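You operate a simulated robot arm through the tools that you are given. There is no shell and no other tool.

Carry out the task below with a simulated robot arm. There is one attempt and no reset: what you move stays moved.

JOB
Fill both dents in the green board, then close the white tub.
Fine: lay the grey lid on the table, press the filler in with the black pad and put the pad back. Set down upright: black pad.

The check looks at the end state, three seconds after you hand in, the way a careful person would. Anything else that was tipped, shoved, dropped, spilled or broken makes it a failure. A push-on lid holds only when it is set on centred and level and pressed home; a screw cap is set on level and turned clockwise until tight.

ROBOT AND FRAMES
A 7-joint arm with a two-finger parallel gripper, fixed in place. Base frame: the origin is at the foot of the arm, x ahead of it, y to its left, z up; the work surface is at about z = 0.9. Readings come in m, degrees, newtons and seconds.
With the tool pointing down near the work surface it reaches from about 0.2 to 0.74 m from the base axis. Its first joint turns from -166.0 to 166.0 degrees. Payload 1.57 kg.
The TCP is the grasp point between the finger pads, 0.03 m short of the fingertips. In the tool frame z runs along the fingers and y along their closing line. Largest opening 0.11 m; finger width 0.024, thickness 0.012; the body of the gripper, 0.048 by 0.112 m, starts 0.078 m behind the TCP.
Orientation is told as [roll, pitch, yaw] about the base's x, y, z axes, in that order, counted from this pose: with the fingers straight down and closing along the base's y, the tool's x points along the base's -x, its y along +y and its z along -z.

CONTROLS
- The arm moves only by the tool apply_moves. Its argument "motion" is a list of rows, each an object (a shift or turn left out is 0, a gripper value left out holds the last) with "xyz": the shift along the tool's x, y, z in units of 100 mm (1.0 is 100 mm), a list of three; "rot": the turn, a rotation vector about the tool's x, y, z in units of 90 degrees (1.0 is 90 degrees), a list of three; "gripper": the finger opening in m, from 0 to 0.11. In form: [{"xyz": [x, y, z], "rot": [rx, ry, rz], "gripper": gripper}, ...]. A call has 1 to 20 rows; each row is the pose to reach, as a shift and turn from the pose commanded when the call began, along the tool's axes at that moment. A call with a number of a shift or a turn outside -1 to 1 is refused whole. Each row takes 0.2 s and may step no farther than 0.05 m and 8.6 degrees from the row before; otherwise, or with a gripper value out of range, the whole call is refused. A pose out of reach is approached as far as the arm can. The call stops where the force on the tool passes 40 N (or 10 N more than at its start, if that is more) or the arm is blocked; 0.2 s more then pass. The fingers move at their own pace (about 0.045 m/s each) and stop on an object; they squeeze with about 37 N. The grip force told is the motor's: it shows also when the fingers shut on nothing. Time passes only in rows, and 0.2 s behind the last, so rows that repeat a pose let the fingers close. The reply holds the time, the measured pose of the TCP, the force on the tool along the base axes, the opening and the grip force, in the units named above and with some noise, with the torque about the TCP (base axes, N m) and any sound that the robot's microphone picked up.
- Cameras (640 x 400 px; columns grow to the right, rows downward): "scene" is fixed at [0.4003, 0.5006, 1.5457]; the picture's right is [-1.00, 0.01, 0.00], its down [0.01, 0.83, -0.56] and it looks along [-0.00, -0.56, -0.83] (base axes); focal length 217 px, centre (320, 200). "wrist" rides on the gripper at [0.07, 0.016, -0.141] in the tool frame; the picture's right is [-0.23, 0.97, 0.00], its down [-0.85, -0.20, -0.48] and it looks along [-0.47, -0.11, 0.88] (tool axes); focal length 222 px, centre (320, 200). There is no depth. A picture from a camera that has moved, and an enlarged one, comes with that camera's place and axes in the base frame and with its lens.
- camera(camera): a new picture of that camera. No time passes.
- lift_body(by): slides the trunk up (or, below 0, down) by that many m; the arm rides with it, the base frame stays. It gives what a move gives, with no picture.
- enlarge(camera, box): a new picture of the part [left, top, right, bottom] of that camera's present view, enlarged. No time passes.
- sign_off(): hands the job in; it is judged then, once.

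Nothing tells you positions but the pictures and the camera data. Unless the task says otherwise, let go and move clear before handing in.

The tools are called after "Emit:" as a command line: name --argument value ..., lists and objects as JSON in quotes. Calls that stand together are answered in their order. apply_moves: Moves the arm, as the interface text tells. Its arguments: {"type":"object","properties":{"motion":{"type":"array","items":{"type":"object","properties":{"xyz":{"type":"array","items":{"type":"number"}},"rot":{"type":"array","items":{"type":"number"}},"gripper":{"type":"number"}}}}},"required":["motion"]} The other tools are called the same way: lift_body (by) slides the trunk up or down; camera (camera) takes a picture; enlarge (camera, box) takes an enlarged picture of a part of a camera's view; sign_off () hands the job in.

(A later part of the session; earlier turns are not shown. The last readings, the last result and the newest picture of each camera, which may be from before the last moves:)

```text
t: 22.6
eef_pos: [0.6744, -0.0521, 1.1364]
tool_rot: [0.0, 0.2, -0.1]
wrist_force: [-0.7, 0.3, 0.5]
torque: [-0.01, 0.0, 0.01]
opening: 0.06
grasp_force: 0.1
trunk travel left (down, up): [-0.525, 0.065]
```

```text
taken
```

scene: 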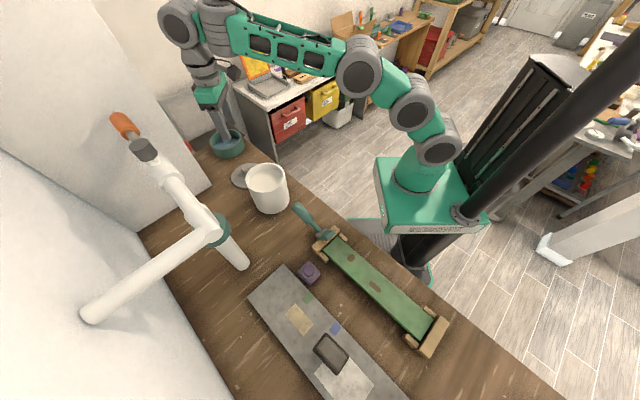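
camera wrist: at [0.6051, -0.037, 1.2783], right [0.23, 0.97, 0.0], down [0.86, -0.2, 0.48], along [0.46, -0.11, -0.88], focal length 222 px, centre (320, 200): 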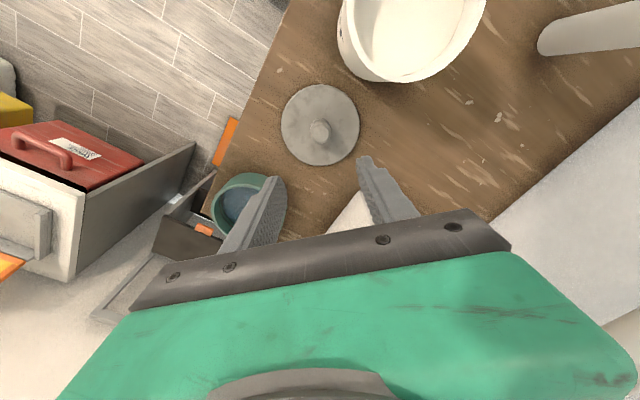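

The lid lies flat on the table at about (0.674, -0.053). Next I look straight down into the tub.

Emit:
apply_moves --motion '[{"xyz": [0.0, 0.0, -0.45]}, {"xyz": [0.2, 0.25, -0.64]}, {"xyz": [0.45, 0.55, -0.64]}, {"xyz": [0.7, 0.85, -0.64]}, {"xyz": [0.744, 0.92, -0.64]}]'

Emit:
enlarge --camera "wrist" --box '[260, 40, 400, 170]'

Emit:
enlarge --camera "scene" --box '[220, 150, 300, 220]'

Emit:
camera --camera "wrist"

```text
t: 23.8
eef_pos: [0.5981, 0.0399, 1.2009]
tool_rot: [-0.1, -0.1, 0.0]
wrist_force: [0.5, -0.8, 0.4]
torque: [0.02, 0.01, 0.0]
opening: 0.06
grasp_force: 0.0
trunk travel left (down, up): [-0.525, 0.065]
```

```text
3.08 times, centred on (330, 105) of wrist
camera zoom: at [0.5295, 0.0564, 1.3422], right [0.23, 0.97, 0.0], down [0.86, -0.2, 0.48], along [0.47, -0.11, -0.88], focal length 684 px, centre (289, 492)
```

zoom: 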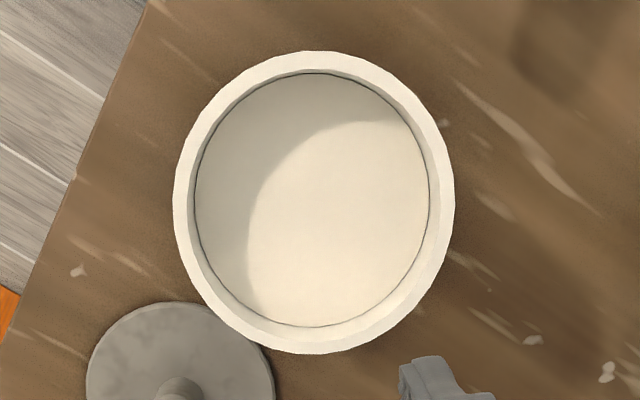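

```text
5.71 times, centred on (260, 185) of scene
camera zoom: at [0.4003, 0.5006, 1.5457], right [-1.0, 0.01, 0.0], down [0.01, 0.83, -0.56], along [0.0, -0.56, -0.83], focal length 1242 px, centre (663, 286)
```

zoom: 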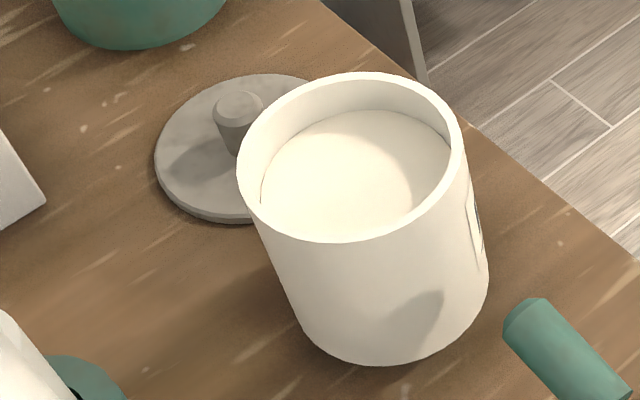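

```text
taken
camera wrist: at [0.5295, 0.0564, 1.3422], right [0.23, 0.97, 0.0], down [0.86, -0.2, 0.48], along [0.47, -0.11, -0.88], focal length 222 px, centre (320, 200)
```

wrist: 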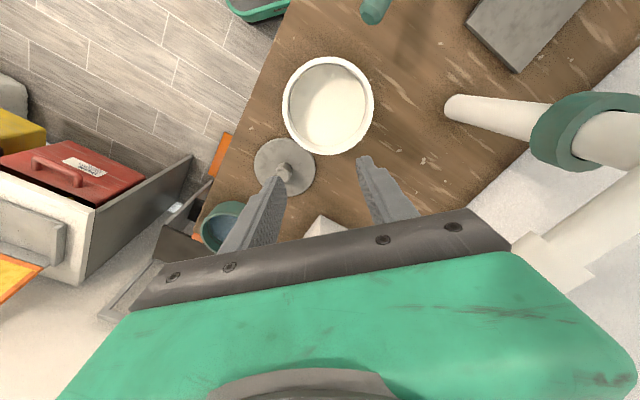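

The tub (centre about (0.569, 0.060), inner diameter about 0.10 m) holds filler at z ≈ 1.00, 25 mm below the rim, so the roughly 0.07 x 0.046 m pad fits in to pick some up. I travel on a path clear of the white lamp toward the pad to inspect it.

Emit:
apply_moves --motion '[{"xyz": [0.2, 0.2, -0.25]}, {"xyz": [0.45, 0.45, -0.5]}, {"xyz": [0.7, 0.7, -0.5]}, {"xyz": [0.98, 1.0, -0.5]}]'

Emit:
apply_moves --motion '[{"xyz": [0.25, 0.25, 0], "rot": [0, 0, 0.083]}, {"xyz": [0.5, 0.5, 0], "rot": [0, 0, 0.166]}, {"xyz": [0.75, 0.75, 0], "rot": [0, 0, 0.25]}, {"xyz": [0.85, 1.0, 0], "rot": [0, 0, 0.333]}, {"xyz": [0.85, 1.0, 0], "rot": [0, 0, 0.416]}, {"xyz": [0.85, 1.0, 0], "rot": [0, 0, 0.5]}]'

Emit:
camera --camera "wrist"

Emit:
camera --camera "scene"

```text
t: 24.8
eef_pos: [0.5005, 0.1408, 1.2499]
tool_rot: [0.0, 0.0, 0.0]
wrist_force: [-0.5, -0.5, 0.0]
torque: [0.0, 0.01, -0.01]
opening: 0.0601
grasp_force: 0.0
trunk travel left (down, up): [-0.525, 0.065]
```

```text
t: 26.2
eef_pos: [0.4165, 0.2399, 1.2508]
tool_rot: [0.0, 0.1, -45.2]
wrist_force: [0.9, -0.8, 0.2]
torque: [0.02, -0.01, 0.01]
opening: 0.0598
grasp_force: 0.0
trunk travel left (down, up): [-0.525, 0.065]
```

```text
taken
camera wrist: at [0.3796, 0.3009, 1.3924], right [0.85, 0.53, 0.0], down [0.46, -0.75, 0.48], along [0.25, -0.41, -0.88], focal length 222 px, centre (320, 200)
```

wrist: 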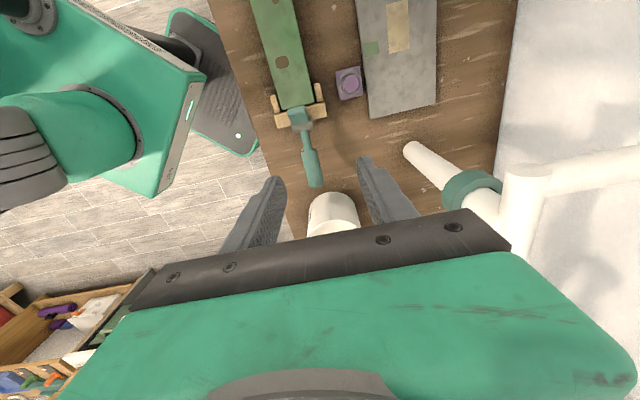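

```text
taken
```

scene: 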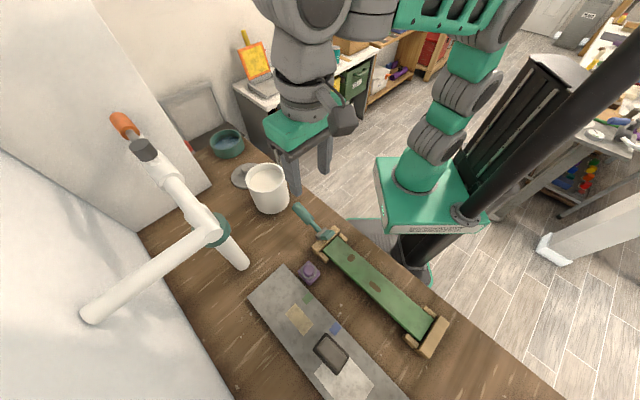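

The wrist is now turned -45° so the fingers close across the slab and board direction. I move toward the pad.

Emit:
apply_moves --motion '[{"xyz": [0.3, 0.25, 0]}, {"xyz": [0.6, 0.5, 0]}, {"xyz": [0.94, 0.76, 0]}]'

Emit:
apply_moves --motion '[{"xyz": [0.3, 0.25, 0]}, {"xyz": [0.6, 0.5, 0.1]}, {"xyz": [0.94, 0.76, 0.3]}]'

Emit:
camera --camera "wrist"

Emit:
camera --camera "scene"

```text
t: 27.0
eef_pos: [0.4051, 0.3623, 1.2466]
tool_rot: [-0.1, 0.0, -45.0]
wrist_force: [-0.1, 0.4, 0.6]
torque: [0.03, -0.02, -0.01]
opening: 0.0599
grasp_force: 0.0
trunk travel left (down, up): [-0.525, 0.065]
```

```text
t: 27.8
eef_pos: [0.3932, 0.4813, 1.2207]
tool_rot: [0.1, 0.0, -45.0]
wrist_force: [0.1, 0.4, 0.3]
torque: [0.01, -0.02, 0.02]
opening: 0.0598
grasp_force: 0.1
trunk travel left (down, up): [-0.525, 0.065]
```

```text
taken
camera wrist: at [0.3562, 0.541, 1.3623], right [0.85, 0.53, 0.0], down [0.46, -0.75, 0.48], along [0.25, -0.41, -0.88], focal length 222 px, centre (320, 200)
```

wrist: 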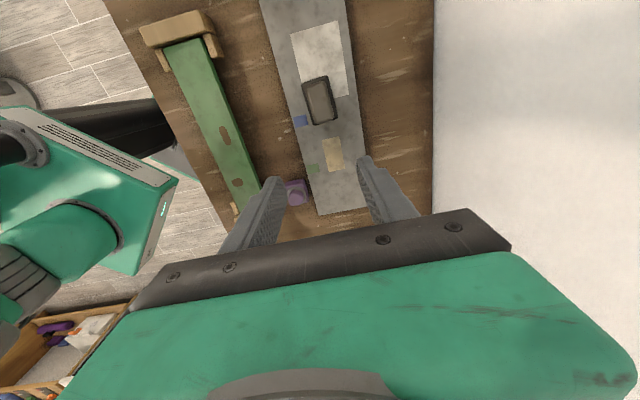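

```text
taken
```

scene: 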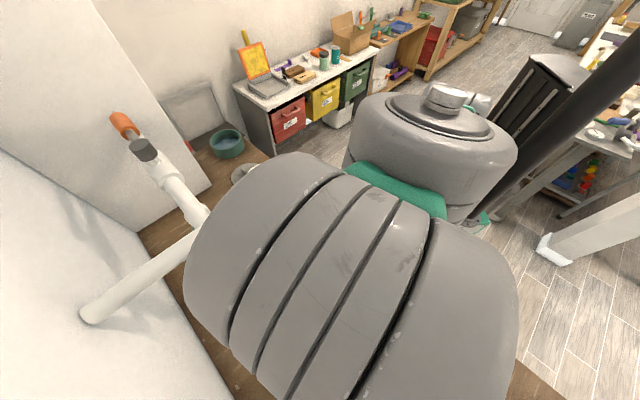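

Emit:
enlarge --camera "wrist" --box '[270, 50, 370, 150]'

Emit:
enlarge --camera "wrist" --box '[130, 0, 370, 220]'

```text
4.00 times, centred on (320, 100) of wrist
camera zoom: at [0.3562, 0.541, 1.3623], right [0.85, 0.53, 0.0], down [0.46, -0.75, 0.48], along [0.25, -0.41, -0.88], focal length 888 px, centre (320, 600)
```

zoom: 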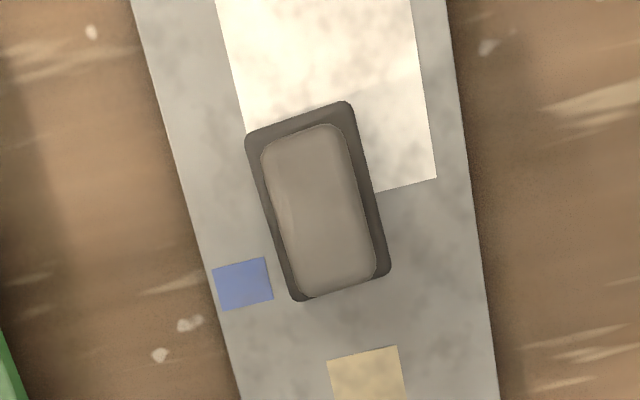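

```text
1.82 times, centred on (250, 110) of wrist
camera zoom: at [0.3562, 0.541, 1.3623], right [0.85, 0.53, 0.0], down [0.46, -0.75, 0.48], along [0.25, -0.41, -0.88], focal length 404 px, centre (447, 364)
```

zoom: 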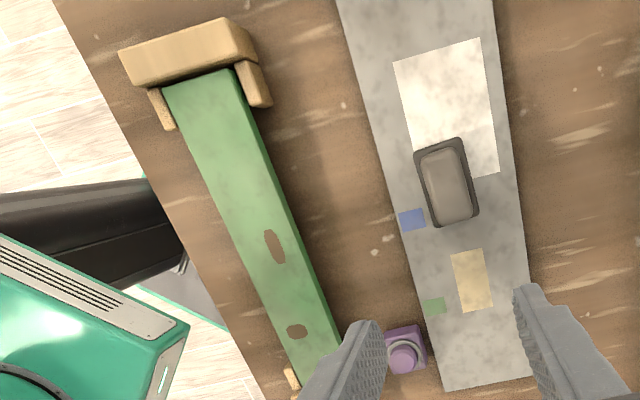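

The pad (base about 0.07 x 0.046 m, with a grip block on top) is centred near (0.376, 0.511), turned about 3° from the slab. I move above it, match its yaw, and come down partway to gauge its height.

Emit:
apply_moves --motion '[{"xyz": [0.17, 0.05, 0.3], "rot": [0, 0, -0.017]}, {"xyz": [0.332, 0.092, 0.7], "rot": [0, 0, -0.033]}, {"xyz": [0.332, 0.092, 1.0], "rot": [0, 0, -0.033]}]'

Emit:
camera --camera "wrist"

Emit:
enlarge --camera "wrist" --box '[240, 80, 420, 240]'

```text
t: 28.6
eef_pos: [0.374, 0.5099, 1.1221]
tool_rot: [0.1, -0.1, -42.0]
wrist_force: [0.8, 0.3, 0.9]
torque: [0.04, 0.01, 0.05]
opening: 0.0599
grasp_force: 0.2
trunk travel left (down, up): [-0.525, 0.065]
```

```text
taken
camera wrist: at [0.3346, 0.5685, 1.2634], right [0.82, 0.57, 0.0], down [0.5, -0.72, 0.48], along [0.27, -0.39, -0.88], focal length 222 px, centre (320, 200)
```

wrist: 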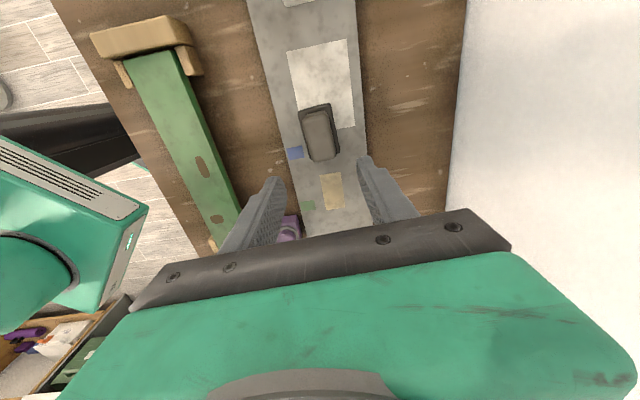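

```text
2.50 times, centred on (330, 160) of wrist
camera zoom: at [0.3346, 0.5685, 1.2634], right [0.82, 0.57, 0.0], down [0.5, -0.72, 0.48], along [0.27, -0.39, -0.88], focal length 555 px, centre (295, 300)
```

zoom: 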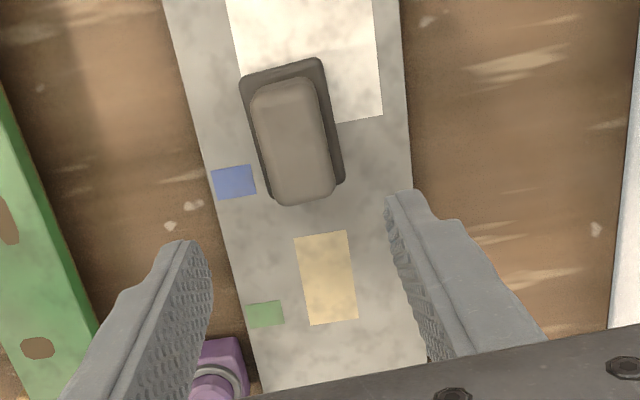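

The grip block's top is near z ≈ 0.945, about 0.036 m wide, with the base plate top near 0.922. I descend in stages around it.

Emit:
apply_moves --motion '[{"xyz": [-0.015, 0.013, 0.4]}, {"xyz": [-0.015, 0.013, 0.8]}, {"xyz": [-0.015, 0.013, 1.0]}]'

Emit:
enlarge --camera "wrist" --box '[220, 100, 440, 240]'

```text
t: 29.4
eef_pos: [0.3781, 0.5115, 1.0218]
tool_rot: [0.0, -0.1, -42.0]
wrist_force: [0.1, -0.1, 0.1]
torque: [-0.01, 0.0, 0.01]
opening: 0.0602
grasp_force: 0.1
trunk travel left (down, up): [-0.525, 0.065]
```

```text
2.86 times, centred on (330, 170) of wrist
camera zoom: at [0.3385, 0.5692, 1.1632], right [0.82, 0.57, 0.0], down [0.5, -0.72, 0.48], along [0.27, -0.39, -0.88], focal length 635 px, centre (291, 286)
```

zoom: 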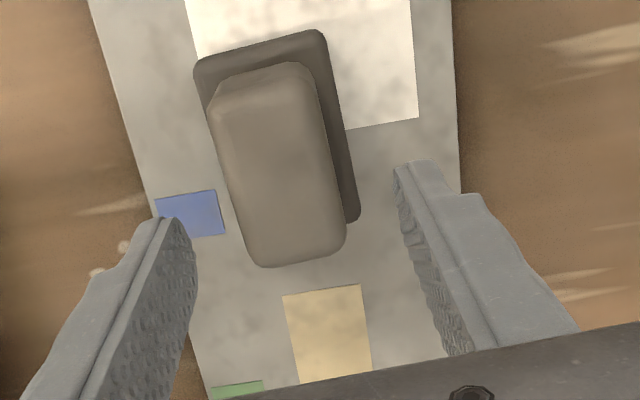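

The grip block re-triangulates to (0.376, 0.509) with its top at about 0.95. I descend the rest so fingertips stay just above the base plate.

Emit:
apply_moves --motion '[{"xyz": [0.01, -0.02, 0.3]}, {"xyz": [0.01, -0.02, 0.5]}, {"xyz": [0.01, -0.02, 0.6]}]'

Emit:
enlarge --camera "wrist" --box '[220, 100, 440, 240]'

Emit:
camera --camera "scene"

```text
t: 30.2
eef_pos: [0.375, 0.5092, 0.9617]
tool_rot: [0.1, 0.0, -42.1]
wrist_force: [0.1, -1.1, -0.5]
torque: [0.01, 0.04, -0.03]
opening: 0.0601
grasp_force: 0.0
trunk travel left (down, up): [-0.525, 0.065]
```

```text
2.86 times, centred on (330, 170) of wrist
camera zoom: at [0.3353, 0.5679, 1.1036], right [0.82, 0.57, 0.0], down [0.5, -0.72, 0.48], along [0.27, -0.39, -0.88], focal length 635 px, centre (291, 286)
```

zoom: 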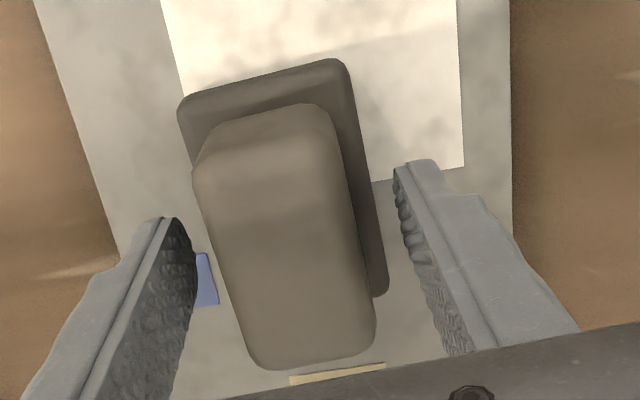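

```text
taken
```

scene: 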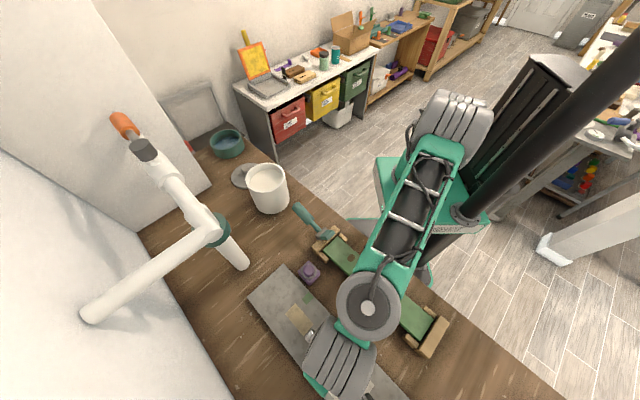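

The fingers straddle the grip block well; I nudge 2–3 mm to centre, drop 4 mm and close on it.

Emit:
apply_moves --motion '[{"xyz": [0.03, -0.02, 0.02]}, {"xyz": [0.03, -0.02, 0.04]}]'

Emit:
apply_moves --motion '[{"xyz": [0, 0, 0], "gripper": 0.04}, {"xyz": [0, 0, 0], "gripper": 0.02}, {"xyz": [0, 0, 0], "gripper": 0.02}, {"xyz": [0, 0, 0], "gripper": 0.02}, {"xyz": [0, 0, 0], "gripper": 0.02}]'

Emit:
enlarge --camera "wrist" --box '[220, 100, 440, 240]'

```text
t: 30.8
eef_pos: [0.371, 0.5095, 0.9575]
tool_rot: [0.0, 0.0, -42.1]
wrist_force: [0.9, -0.1, -0.6]
torque: [0.01, -0.01, -0.02]
opening: 0.0601
grasp_force: 0.1
trunk travel left (down, up): [-0.525, 0.065]
```

```text
t: 32.0
eef_pos: [0.3707, 0.51, 0.9598]
tool_rot: [0.1, 0.0, -41.9]
wrist_force: [-0.4, -0.4, 6.0]
torque: [-0.11, 0.14, -0.04]
opening: 0.035
grasp_force: 37.3
trunk travel left (down, up): [-0.525, 0.065]
```

```text
2.86 times, centred on (330, 170) of wrist
camera zoom: at [0.3302, 0.5682, 1.1007], right [0.82, 0.57, 0.0], down [0.5, -0.72, 0.48], along [0.27, -0.39, -0.88], focal length 635 px, centre (291, 286)
```

zoom: 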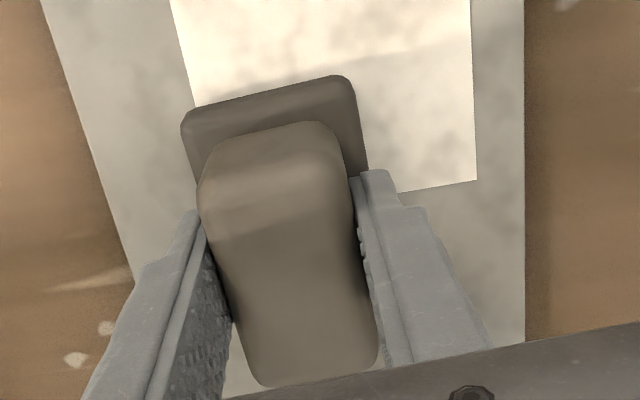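

The pad is held firmly (opening 0.035). I note its home pose (TCP 0.371, 0.510, 0.958, yaw -42°) and lift it gently.

Emit:
apply_moves --motion '[{"xyz": [0, 0, -0.05]}, {"xyz": [0, 0, -0.15]}, {"xyz": [0, 0, -0.3]}, {"xyz": [0, 0, -0.5]}]'

Emit:
camera --camera "wrist"

Emit:
enlarge --camera "wrist" --box '[220, 60, 440, 240]'

```text
t: 33.0
eef_pos: [0.3701, 0.5091, 1.0065]
tool_rot: [0.0, 0.1, -42.0]
wrist_force: [0.5, -0.2, -0.5]
torque: [0.02, 0.03, -0.05]
opening: 0.0352
grasp_force: 37.2
trunk travel left (down, up): [-0.525, 0.065]
```

```text
taken
camera wrist: at [0.3303, 0.5678, 1.1481], right [0.82, 0.57, 0.0], down [0.5, -0.72, 0.48], along [0.27, -0.39, -0.88], focal length 222 px, centre (320, 200)
```

wrist: 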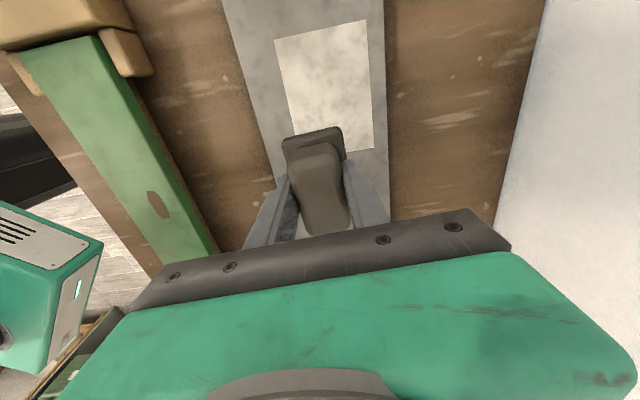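

```text
2.22 times, centred on (330, 150) of wrist
camera zoom: at [0.3303, 0.5678, 1.1481], right [0.82, 0.57, 0.0], down [0.5, -0.72, 0.48], along [0.27, -0.39, -0.88], focal length 494 px, centre (298, 311)
```

zoom: 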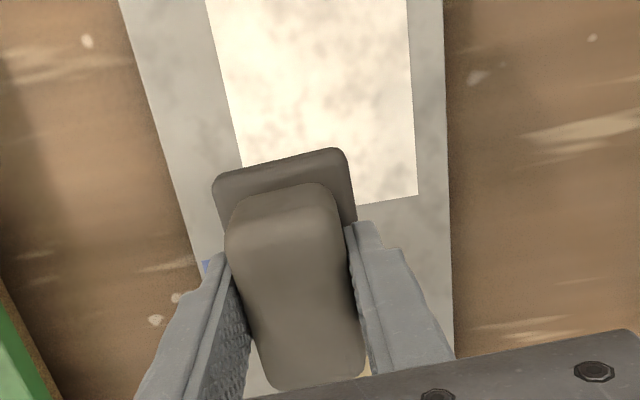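

The pad is up and held level. I raise it and carry it along a clear path (over the clamp, away from the lamp) to above the tub.

Emit:
apply_moves --motion '[{"xyz": [0, 0, -0.4]}, {"xyz": [0, 0, -0.8]}, {"xyz": [0, 0, -0.95]}]'

Emit:
apply_moves --motion '[{"xyz": [-0.31, -0.2, -0.17]}, {"xyz": [-0.63, -0.41, -0.33]}, {"xyz": [-0.945, -0.616, -0.5]}]'

Emit:
apply_moves --motion '[{"xyz": [-0.32, -0.2, -0.1]}, {"xyz": [-0.64, -0.41, -0.2]}, {"xyz": [-0.959, -0.617, -0.3]}]'

Emit:
apply_moves --motion '[{"xyz": [-0.32, -0.11, 0]}, {"xyz": [-0.65, -0.22, 0]}, {"xyz": [-0.974, -0.334, 0]}]'

Emit:
camera --camera "scene"

Emit:
camera --camera "wrist"

```text
t: 33.8
eef_pos: [0.3714, 0.5094, 1.101]
tool_rot: [0.0, 0.0, -42.0]
wrist_force: [0.6, -0.6, -0.5]
torque: [-0.01, -0.01, 0.0]
opening: 0.0354
grasp_force: 36.9
trunk travel left (down, up): [-0.525, 0.065]
```

```text
t: 34.6
eef_pos: [0.4023, 0.4006, 1.1525]
tool_rot: [0.0, -0.1, -42.0]
wrist_force: [0.4, 0.3, -1.9]
torque: [-0.02, -0.01, 0.01]
opening: 0.0352
grasp_force: 37.2
trunk travel left (down, up): [-0.525, 0.065]
```

```text
t: 35.4
eef_pos: [0.4305, 0.2893, 1.182]
tool_rot: [0.1, -0.1, -42.1]
wrist_force: [0.5, 0.1, -0.9]
torque: [0.0, 0.01, -0.04]
opening: 0.0355
grasp_force: 37.4
trunk travel left (down, up): [-0.525, 0.065]
```

```text
t: 36.2
eef_pos: [0.4812, 0.2015, 1.1825]
tool_rot: [0.0, 0.1, -42.0]
wrist_force: [0.4, 0.1, -1.5]
torque: [0.05, 0.01, 0.02]
opening: 0.0352
grasp_force: 36.8
trunk travel left (down, up): [-0.525, 0.065]
```

```text
taken
```

scene: 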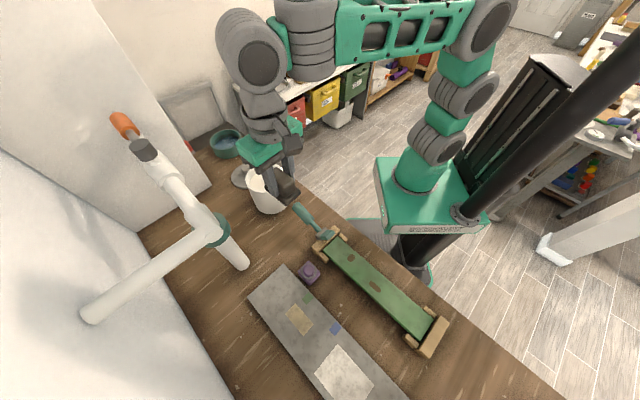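

```text
taken
camera wrist: at [0.4419, 0.2593, 1.3241], right [0.82, 0.57, 0.0], down [0.5, -0.72, 0.48], along [0.27, -0.39, -0.88], focal length 222 px, centre (320, 200)
```

wrist: 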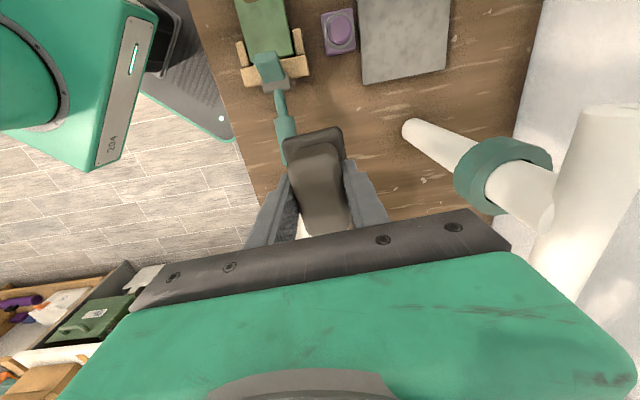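

I zoom to judge how far the pad's bottom sits below the fingers.

Emit:
enlarge --camera "scene" --box '[230, 130, 330, 230]'

```text
4.00 times, centred on (280, 180) of scene
camera zoom: at [0.4003, 0.5006, 1.5457], right [-1.0, 0.01, 0.0], down [0.01, 0.83, -0.56], along [0.0, -0.56, -0.83], focal length 870 px, centre (480, 280)
```

zoom: 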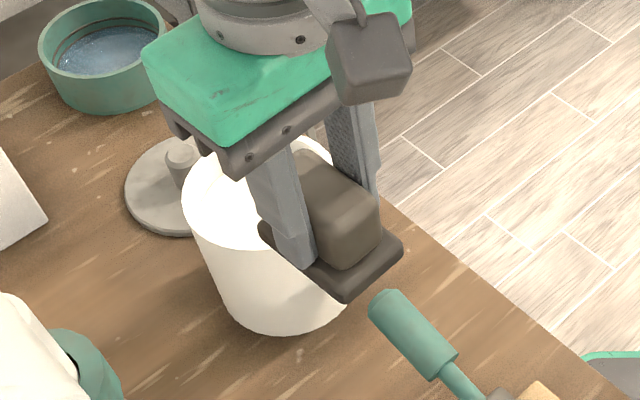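

The pad's bottom is about 44 mm below the TCP. I bring it over the tub's centre.

Emit:
apply_moves --motion '[{"xyz": [-0.39, -0.116, 0]}, {"xyz": [-0.788, -0.232, 0]}]'

Emit:
apply_moves --motion '[{"xyz": [-0.39, -0.116, 0]}, {"xyz": [-0.788, -0.232, 0]}]'

Emit:
camera --camera "wrist"

Emit:
enlarge --camera "scene" --box '[210, 110, 330, 230]'

```text
t: 36.8
eef_pos: [0.5248, 0.1303, 1.1832]
tool_rot: [0.0, -0.1, -42.1]
wrist_force: [-0.1, 0.0, -1.9]
torque: [0.0, -0.01, -0.01]
opening: 0.0352
grasp_force: 36.7
trunk travel left (down, up): [-0.525, 0.065]
```

```text
t: 37.4
eef_pos: [0.5667, 0.059, 1.1843]
tool_rot: [0.0, -0.1, -42.1]
wrist_force: [0.2, 0.0, -0.9]
torque: [0.03, -0.01, -0.01]
opening: 0.0355
grasp_force: 37.3
trunk travel left (down, up): [-0.525, 0.065]
```

```text
taken
camera wrist: at [0.5274, 0.1168, 1.3256], right [0.82, 0.57, 0.0], down [0.5, -0.72, 0.48], along [0.27, -0.39, -0.88], focal length 222 px, centre (320, 200)
```

wrist: 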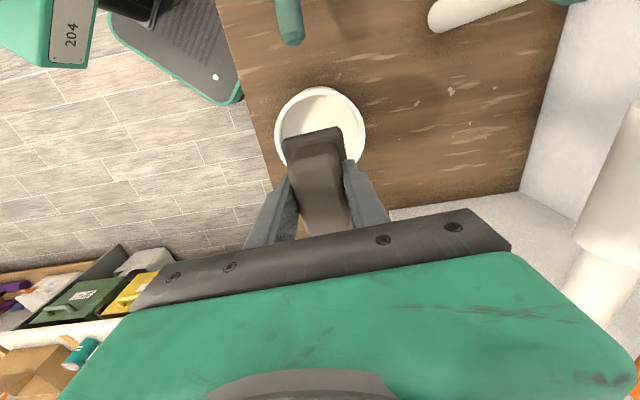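

```text
3.33 times, centred on (270, 170) of scene
camera zoom: at [0.4003, 0.5006, 1.5457], right [-1.0, 0.01, 0.0], down [0.01, 0.83, -0.56], along [0.0, -0.56, -0.83], focal length 725 px, centre (487, 300)
```

zoom: 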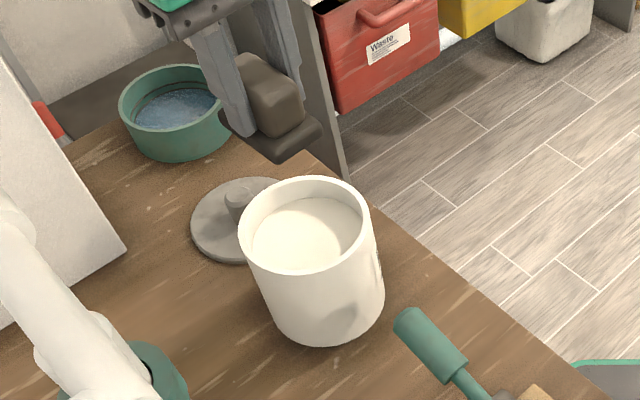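

Emit:
enlarge --camera "wrist" --box '[250, 70, 410, 230]'

Emit:
enlarge --camera "scene" --box '[230, 120, 300, 200]'

```text
2.50 times, centred on (330, 150) of wrist
camera zoom: at [0.5274, 0.1168, 1.3256], right [0.82, 0.57, 0.0], down [0.5, -0.72, 0.48], along [0.27, -0.39, -0.88], focal length 555 px, centre (295, 325)
```

zoom: 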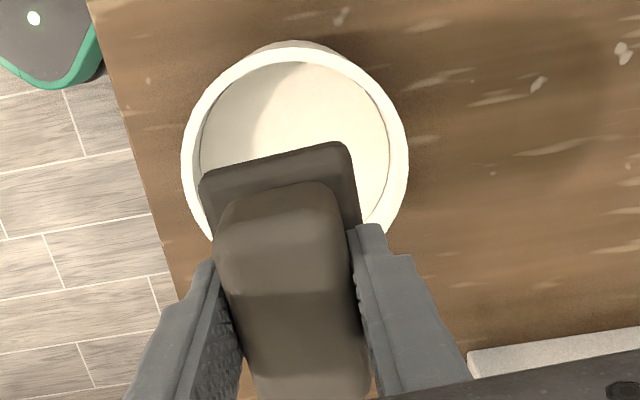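

```text
5.00 times, centred on (265, 160) of scene
camera zoom: at [0.4003, 0.5006, 1.5457], right [-1.0, 0.01, 0.0], down [0.01, 0.83, -0.56], along [0.0, -0.56, -0.83], focal length 1087 px, centre (595, 400)
```

zoom: 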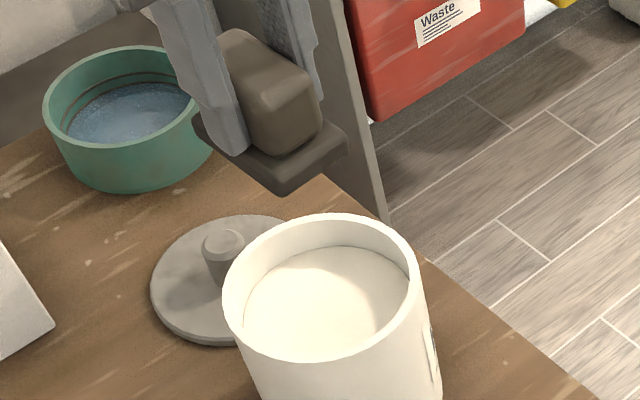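

The pad is centred over the tub within about 3 mm. I lower it into the mouth, stopping above the paste.

Emit:
apply_moves --motion '[{"xyz": [0.013, 0.015, 0.4]}, {"xyz": [0.013, 0.015, 0.8]}, {"xyz": [0.013, 0.015, 1.0]}]'

Emit:
enlarge --camera "wrist" --box '[250, 70, 410, 230]'

Emit:
enlarge --camera "scene" --box '[220, 130, 320, 230]'

```text
t: 38.2
eef_pos: [0.5667, 0.061, 1.0803]
tool_rot: [0.0, 0.0, -42.1]
wrist_force: [0.4, 0.6, -1.3]
torque: [0.02, 0.0, 0.02]
opening: 0.0354
grasp_force: 37.2
trunk travel left (down, up): [-0.525, 0.065]
```

```text
2.50 times, centred on (330, 150) of wrist
camera zoom: at [0.5262, 0.1197, 1.2227], right [0.82, 0.57, 0.0], down [0.5, -0.72, 0.48], along [0.27, -0.39, -0.88], focal length 555 px, centre (295, 325)
```

zoom: 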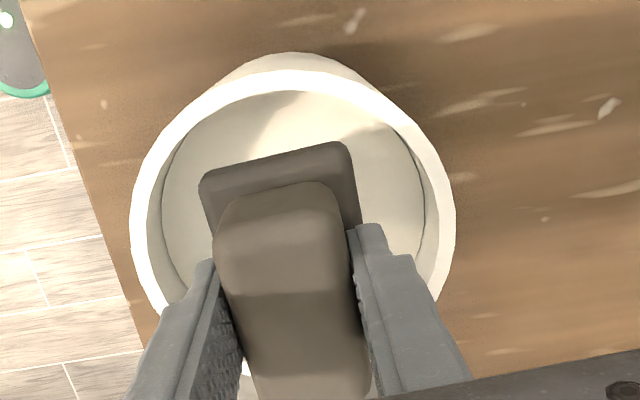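

```text
4.00 times, centred on (270, 180) of scene
camera zoom: at [0.4003, 0.5006, 1.5457], right [-1.0, 0.01, 0.0], down [0.01, 0.83, -0.56], along [0.0, -0.56, -0.83], focal length 870 px, centre (520, 280)
```

zoom: 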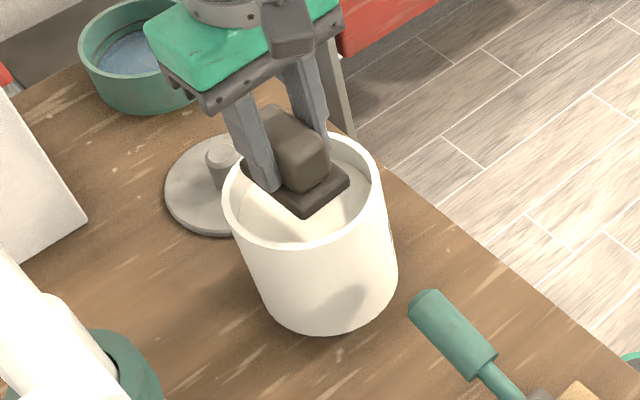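

Well centred in the mouth. I lower further in small steps, watching force and sound.

Emit:
apply_moves --motion '[{"xyz": [0, 0, 0.1]}, {"xyz": [0, 0, 0.2]}, {"xyz": [0, 0, 0.25]}]'

Emit:
apply_moves --motion '[{"xyz": [0, 0, 0.03]}, {"xyz": [0, 0, 0.05]}]'

Emit:
enlarge --camera "scene" --box '[220, 130, 320, 230]'

```text
t: 39.0
eef_pos: [0.5653, 0.062, 1.0569]
tool_rot: [0.0, 0.0, -42.1]
wrist_force: [0.4, -0.1, -0.1]
torque: [-0.04, 0.03, 0.01]
opening: 0.0355
grasp_force: 37.0
trunk travel left (down, up): [-0.525, 0.065]
```

```text
t: 39.6
eef_pos: [0.5661, 0.0618, 1.0527]
tool_rot: [-0.1, 0.1, -42.1]
wrist_force: [0.7, -0.2, -1.0]
torque: [-0.03, -0.02, 0.01]
opening: 0.0355
grasp_force: 36.7
trunk travel left (down, up): [-0.525, 0.065]
```

```text
4.00 times, centred on (270, 180) of scene
camera zoom: at [0.4003, 0.5006, 1.5457], right [-1.0, 0.01, 0.0], down [0.01, 0.83, -0.56], along [0.0, -0.56, -0.83], focal length 870 px, centre (520, 280)
```

zoom: 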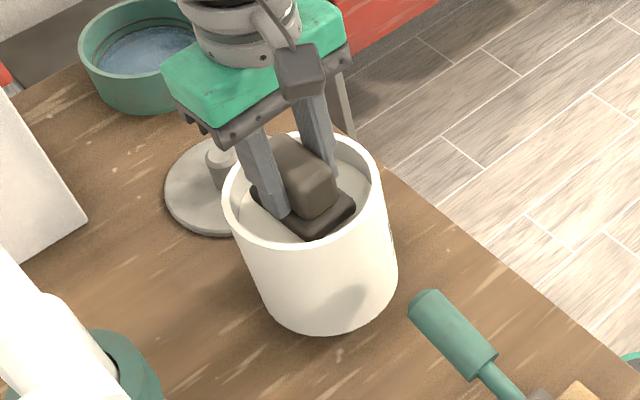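

Emit:
apply_moves --motion '[{"xyz": [0, 0, 0.02]}, {"xyz": [0, 0, 0.04]}]'

Emit:
apply_moves --motion '[{"xyz": [0, 0, 0.02]}, {"xyz": [0, 0, 0.03]}]'

Emit:
enlarge --camera "scene" --box '[240, 150, 300, 210]'

Emit:
enlarge --camera "wrist" --box '[250, 70, 410, 230]'

```text
t: 40.2
eef_pos: [0.5661, 0.0625, 1.0472]
tool_rot: [0.1, 0.1, -42.0]
wrist_force: [-0.5, 0.7, -1.7]
torque: [-0.01, -0.02, -0.03]
opening: 0.0355
grasp_force: 36.7
trunk travel left (down, up): [-0.525, 0.065]
```

```text
t: 40.8
eef_pos: [0.5654, 0.0612, 1.0474]
tool_rot: [0.1, -0.1, -41.9]
wrist_force: [2.1, 1.2, 7.5]
torque: [0.16, 0.28, -0.09]
opening: 0.0353
grasp_force: 36.7
trunk travel left (down, up): [-0.525, 0.065]
```

```text
6.67 times, centred on (270, 180) of scene
camera zoom: at [0.4003, 0.5006, 1.5457], right [-1.0, 0.01, 0.0], down [0.01, 0.83, -0.56], along [0.0, -0.56, -0.83], focal length 1449 px, centre (653, 333)
```

zoom: 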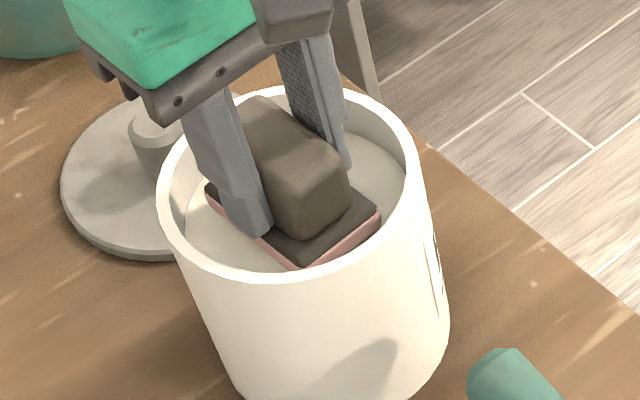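

```text
2.50 times, centred on (330, 150) of wrist
camera zoom: at [0.5257, 0.1212, 1.1885], right [0.82, 0.57, 0.0], down [0.5, -0.72, 0.48], along [0.28, -0.39, -0.88], focal length 555 px, centre (295, 325)
```

zoom: 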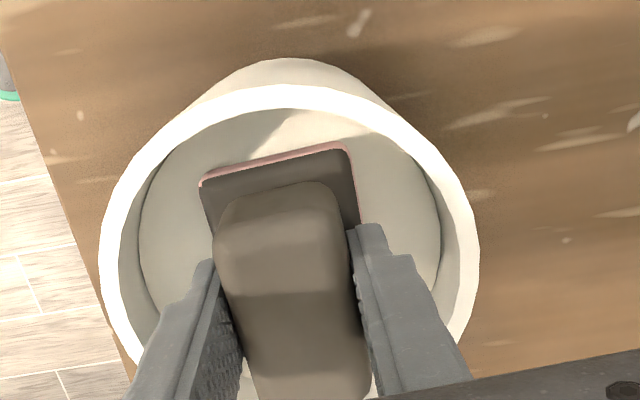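

A pinkish film now rims the pad's face: it is loaded with filler. I lift it straight out.

Emit:
apply_moves --motion '[{"xyz": [0, 0, -0.1]}, {"xyz": [0, 0, -0.3]}, {"xyz": [0, 0, -0.6]}, {"xyz": [0, 0, -1.0]}]'

Emit:
enlarge --camera "scene" --box '[220, 120, 320, 220]'

Emit:
apply_moves --motion '[{"xyz": [0, 0, -0.2]}, {"xyz": [0, 0, -0.35]}]'

Emit:
camera --camera "wrist"

Emit:
camera --camera "scene"

```text
t: 41.8
eef_pos: [0.5659, 0.0618, 1.145]
tool_rot: [0.0, 0.1, -42.1]
wrist_force: [-0.3, 0.0, -0.6]
torque: [0.0, 0.03, -0.02]
opening: 0.0353
grasp_force: 37.4
trunk travel left (down, up): [-0.525, 0.065]
```

```text
4.00 times, centred on (270, 170) of scene
camera zoom: at [0.4003, 0.5006, 1.5457], right [-1.0, 0.01, 0.0], down [0.01, 0.83, -0.56], along [0.0, -0.56, -0.83], focal length 870 px, centre (520, 320)
```

zoom: 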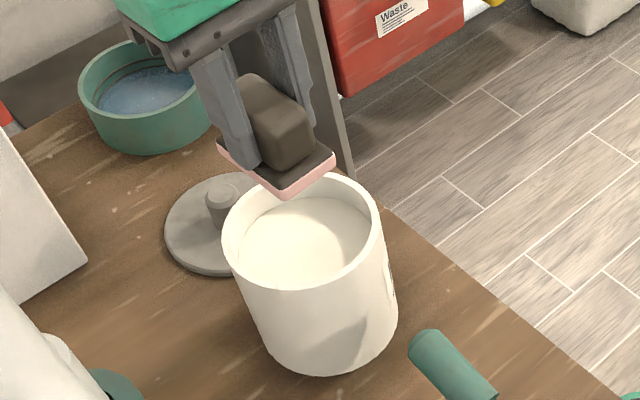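

```text
t: 42.4
eef_pos: [0.5648, 0.0612, 1.1817]
tool_rot: [0.0, 0.0, -42.1]
wrist_force: [0.5, -0.5, 0.2]
torque: [-0.02, -0.04, 0.02]
opening: 0.0356
grasp_force: 37.1
trunk travel left (down, up): [-0.525, 0.065]
```

```text
taken
camera wrist: at [0.5259, 0.1198, 1.3224], right [0.82, 0.57, 0.0], down [0.5, -0.72, 0.48], along [0.27, -0.39, -0.88], focal length 222 px, centre (320, 200)
```

wrist: 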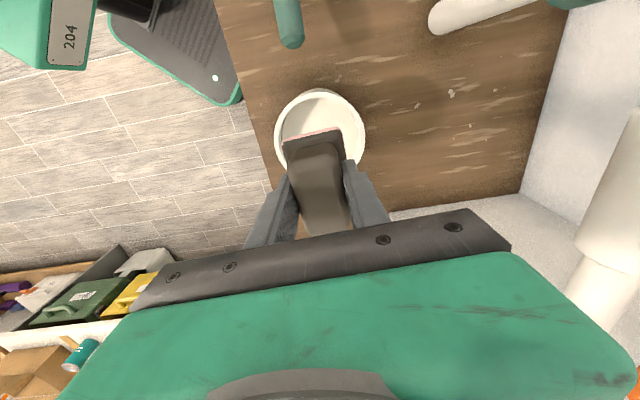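

```text
taken
```

scene: 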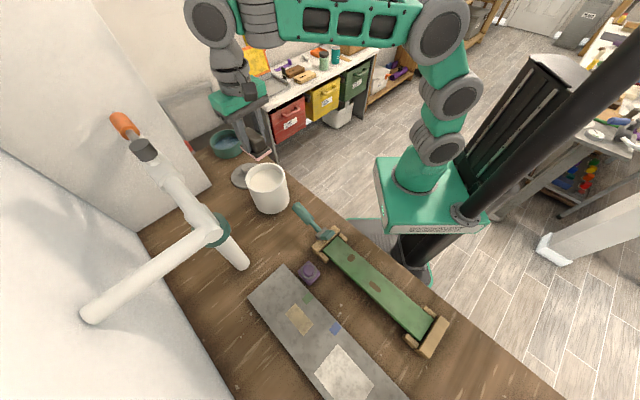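

The pad carries a pink filler layer. I carry it over to the board end and use the wrist camera to pin down the dents before pressing.

Emit:
apply_moves --motion '[{"xyz": [0.33, -0.01, 0]}, {"xyz": [0.66, -0.02, 0]}, {"xyz": [0.979, -0.034, 0]}]'

Emit:
apply_moves --motion '[{"xyz": [0.33, -0.01, 0]}, {"xyz": [0.66, -0.02, 0]}, {"xyz": [0.979, -0.034, 0]}]'

Emit:
apply_moves --motion '[{"xyz": [0.33, -0.01, 0], "rot": [0, 0, 0.01]}, {"xyz": [0.66, -0.02, 0], "rot": [0, 0, 0.02]}, {"xyz": [0.979, -0.034, 0], "rot": [0, 0, 0.033]}]'

Emit:
camera --camera "wrist"

Emit:
enlarge --camera "wrist" --box '[230, 20, 400, 170]'

Emit:
camera --camera "scene"

```text
t: 43.2
eef_pos: [0.4902, 0.1277, 1.181]
tool_rot: [0.0, 0.0, -42.0]
wrist_force: [-0.4, 0.2, -0.2]
torque: [0.06, -0.01, -0.04]
opening: 0.0355
grasp_force: 37.4
trunk travel left (down, up): [-0.525, 0.065]
```

```text
t: 44.0
eef_pos: [0.4149, 0.1905, 1.1809]
tool_rot: [-0.1, 0.0, -42.1]
wrist_force: [0.2, 0.4, -0.9]
torque: [-0.01, -0.01, -0.02]
opening: 0.0353
grasp_force: 37.3
trunk travel left (down, up): [-0.525, 0.065]
```

```text
t: 44.8
eef_pos: [0.3418, 0.2518, 1.181]
tool_rot: [0.1, 0.0, -45.1]
wrist_force: [-0.5, -0.3, -1.1]
torque: [-0.01, 0.01, 0.03]
opening: 0.0352
grasp_force: 37.3
trunk travel left (down, up): [-0.525, 0.065]
```

```text
taken
camera wrist: at [0.3042, 0.3133, 1.3224], right [0.85, 0.53, 0.0], down [0.46, -0.75, 0.48], along [0.25, -0.41, -0.88], focal length 222 px, centre (320, 200)
```

wrist: 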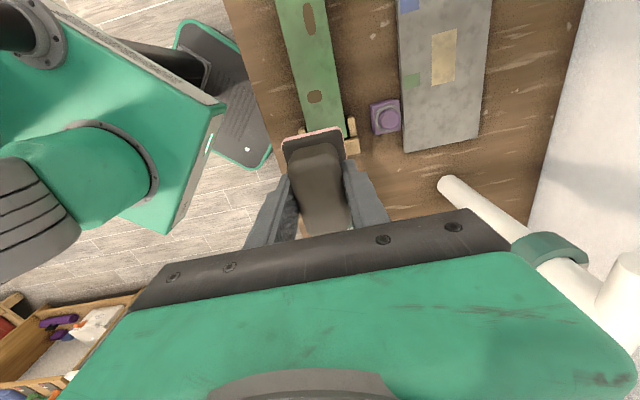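

```text
2.67 times, centred on (315, 95) of wrist
camera zoom: at [0.3042, 0.3133, 1.3224], right [0.85, 0.53, 0.0], down [0.46, -0.75, 0.48], along [0.25, -0.41, -0.88], focal length 592 px, centre (333, 480)
```

zoom: 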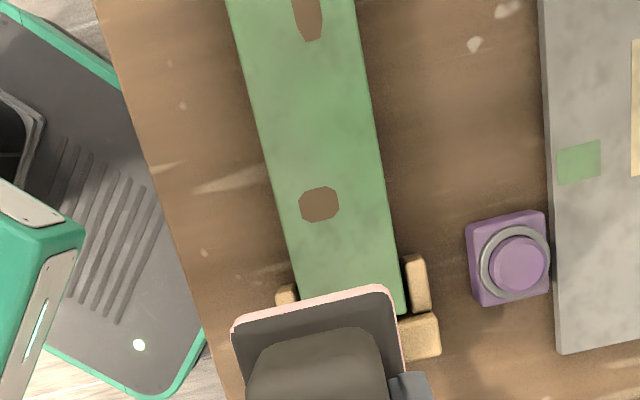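

```text
taken
```

scene: 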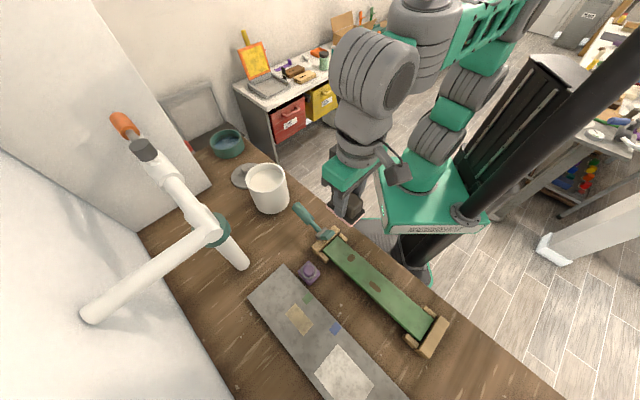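

Dent 1 is at (0.311, 0.287) and dent 2 at about (0.2535, 0.3675) on a board top near z = 0.93, running at -45°. I position the loaded pad over dent 1 and descend.

Emit:
apply_moves --motion '[{"xyz": [0.24, 0.02, 0.3]}, {"xyz": [0.47, 0.039, 0.65]}, {"xyz": [0.47, 0.039, 1.0]}]'

Emit:
apply_moves --motion '[{"xyz": [0, 0, 0.4]}, {"xyz": [0, 0, 0.8]}]'

Emit:
camera --camera "wrist"

Emit:
enlarge --camera "wrist" --box '[220, 60, 440, 240]'

Emit:
enlarge --camera "scene" --box '[290, 200, 450, 360]'

```text
t: 45.6
eef_pos: [0.3096, 0.2877, 1.0808]
tool_rot: [0.0, 0.0, -45.0]
wrist_force: [0.3, 0.5, -1.6]
torque: [-0.02, -0.04, -0.02]
opening: 0.0353
grasp_force: 36.9
trunk travel left (down, up): [-0.525, 0.065]
```

```text
t: 46.2
eef_pos: [0.31, 0.2901, 1.0008]
tool_rot: [0.0, -0.1, -45.1]
wrist_force: [0.2, 0.2, -1.3]
torque: [0.02, 0.06, -0.01]
opening: 0.0356
grasp_force: 36.9
trunk travel left (down, up): [-0.525, 0.065]
```

```text
taken
camera wrist: at [0.2729, 0.3504, 1.142], right [0.85, 0.53, 0.0], down [0.46, -0.75, 0.48], along [0.25, -0.41, -0.88], focal length 222 px, centre (320, 200)
```

wrist: 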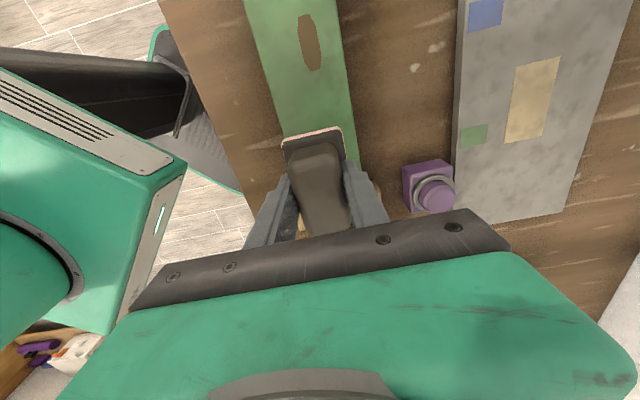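

```text
2.22 times, centred on (330, 150) of wrist
camera zoom: at [0.2729, 0.3504, 1.142], right [0.85, 0.53, 0.0], down [0.46, -0.75, 0.48], along [0.25, -0.41, -0.88], focal length 494 px, centre (298, 311)
```

zoom: 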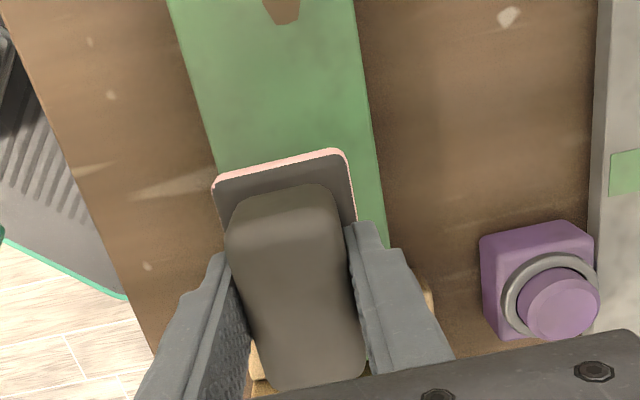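

```text
2.50 times, centred on (370, 280) of scene
camera zoom: at [0.4003, 0.5006, 1.5457], right [-1.0, 0.01, 0.0], down [0.01, 0.83, -0.56], along [0.0, -0.56, -0.83], focal length 544 px, centre (195, 0)
```

zoom: 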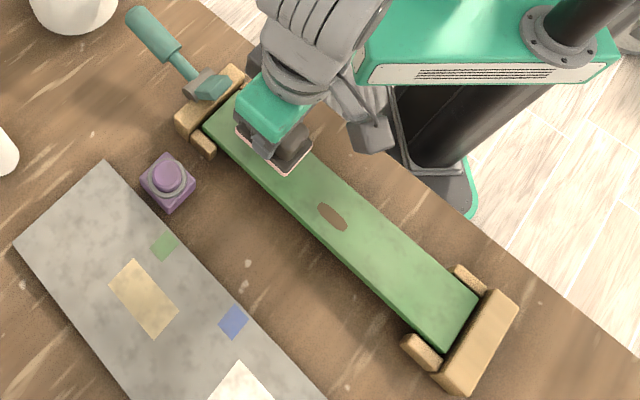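

The pad is right above dent 1. I lower gently to contact and then press with moderate force.

Emit:
apply_moves --motion '[{"xyz": [-0.014, -0.007, 0.1]}, {"xyz": [-0.014, -0.007, 0.18]}]'

Emit:
apply_moves --motion '[{"xyz": [0, 0, 0.02]}, {"xyz": [0, 0, 0.04]}]'

Emit:
apply_moves --motion '[{"xyz": [0, 0, 0.02]}, {"xyz": [0, 0, 0.04]}]'

```text
t: 46.8
eef_pos: [0.3105, 0.2865, 0.9834]
tool_rot: [0.1, 0.1, -44.9]
wrist_force: [-0.9, -0.1, 3.5]
torque: [-0.06, 0.1, 0.02]
opening: 0.0353
grasp_force: 36.9
trunk travel left (down, up): [-0.525, 0.065]
```

```text
t: 47.4
eef_pos: [0.3109, 0.2866, 0.9827]
tool_rot: [0.4, 0.0, -45.1]
wrist_force: [-4.9, -0.5, 33.9]
torque: [-0.32, 0.39, -0.02]
opening: 0.0356
grasp_force: 37.5
trunk travel left (down, up): [-0.525, 0.065]
```

```text
t: 47.8
eef_pos: [0.3124, 0.2882, 0.9818]
tool_rot: [0.7, 0.0, -45.0]
wrist_force: [-2.4, -1.6, 15.9]
torque: [-0.5, 0.27, 0.03]
opening: 0.0356
grasp_force: 37.2
trunk travel left (down, up): [-0.525, 0.065]
stopped in row 1: the force on the tool passed its limit at 46 N (the readings are from after the stop); the commanded pose is now the measured one
```

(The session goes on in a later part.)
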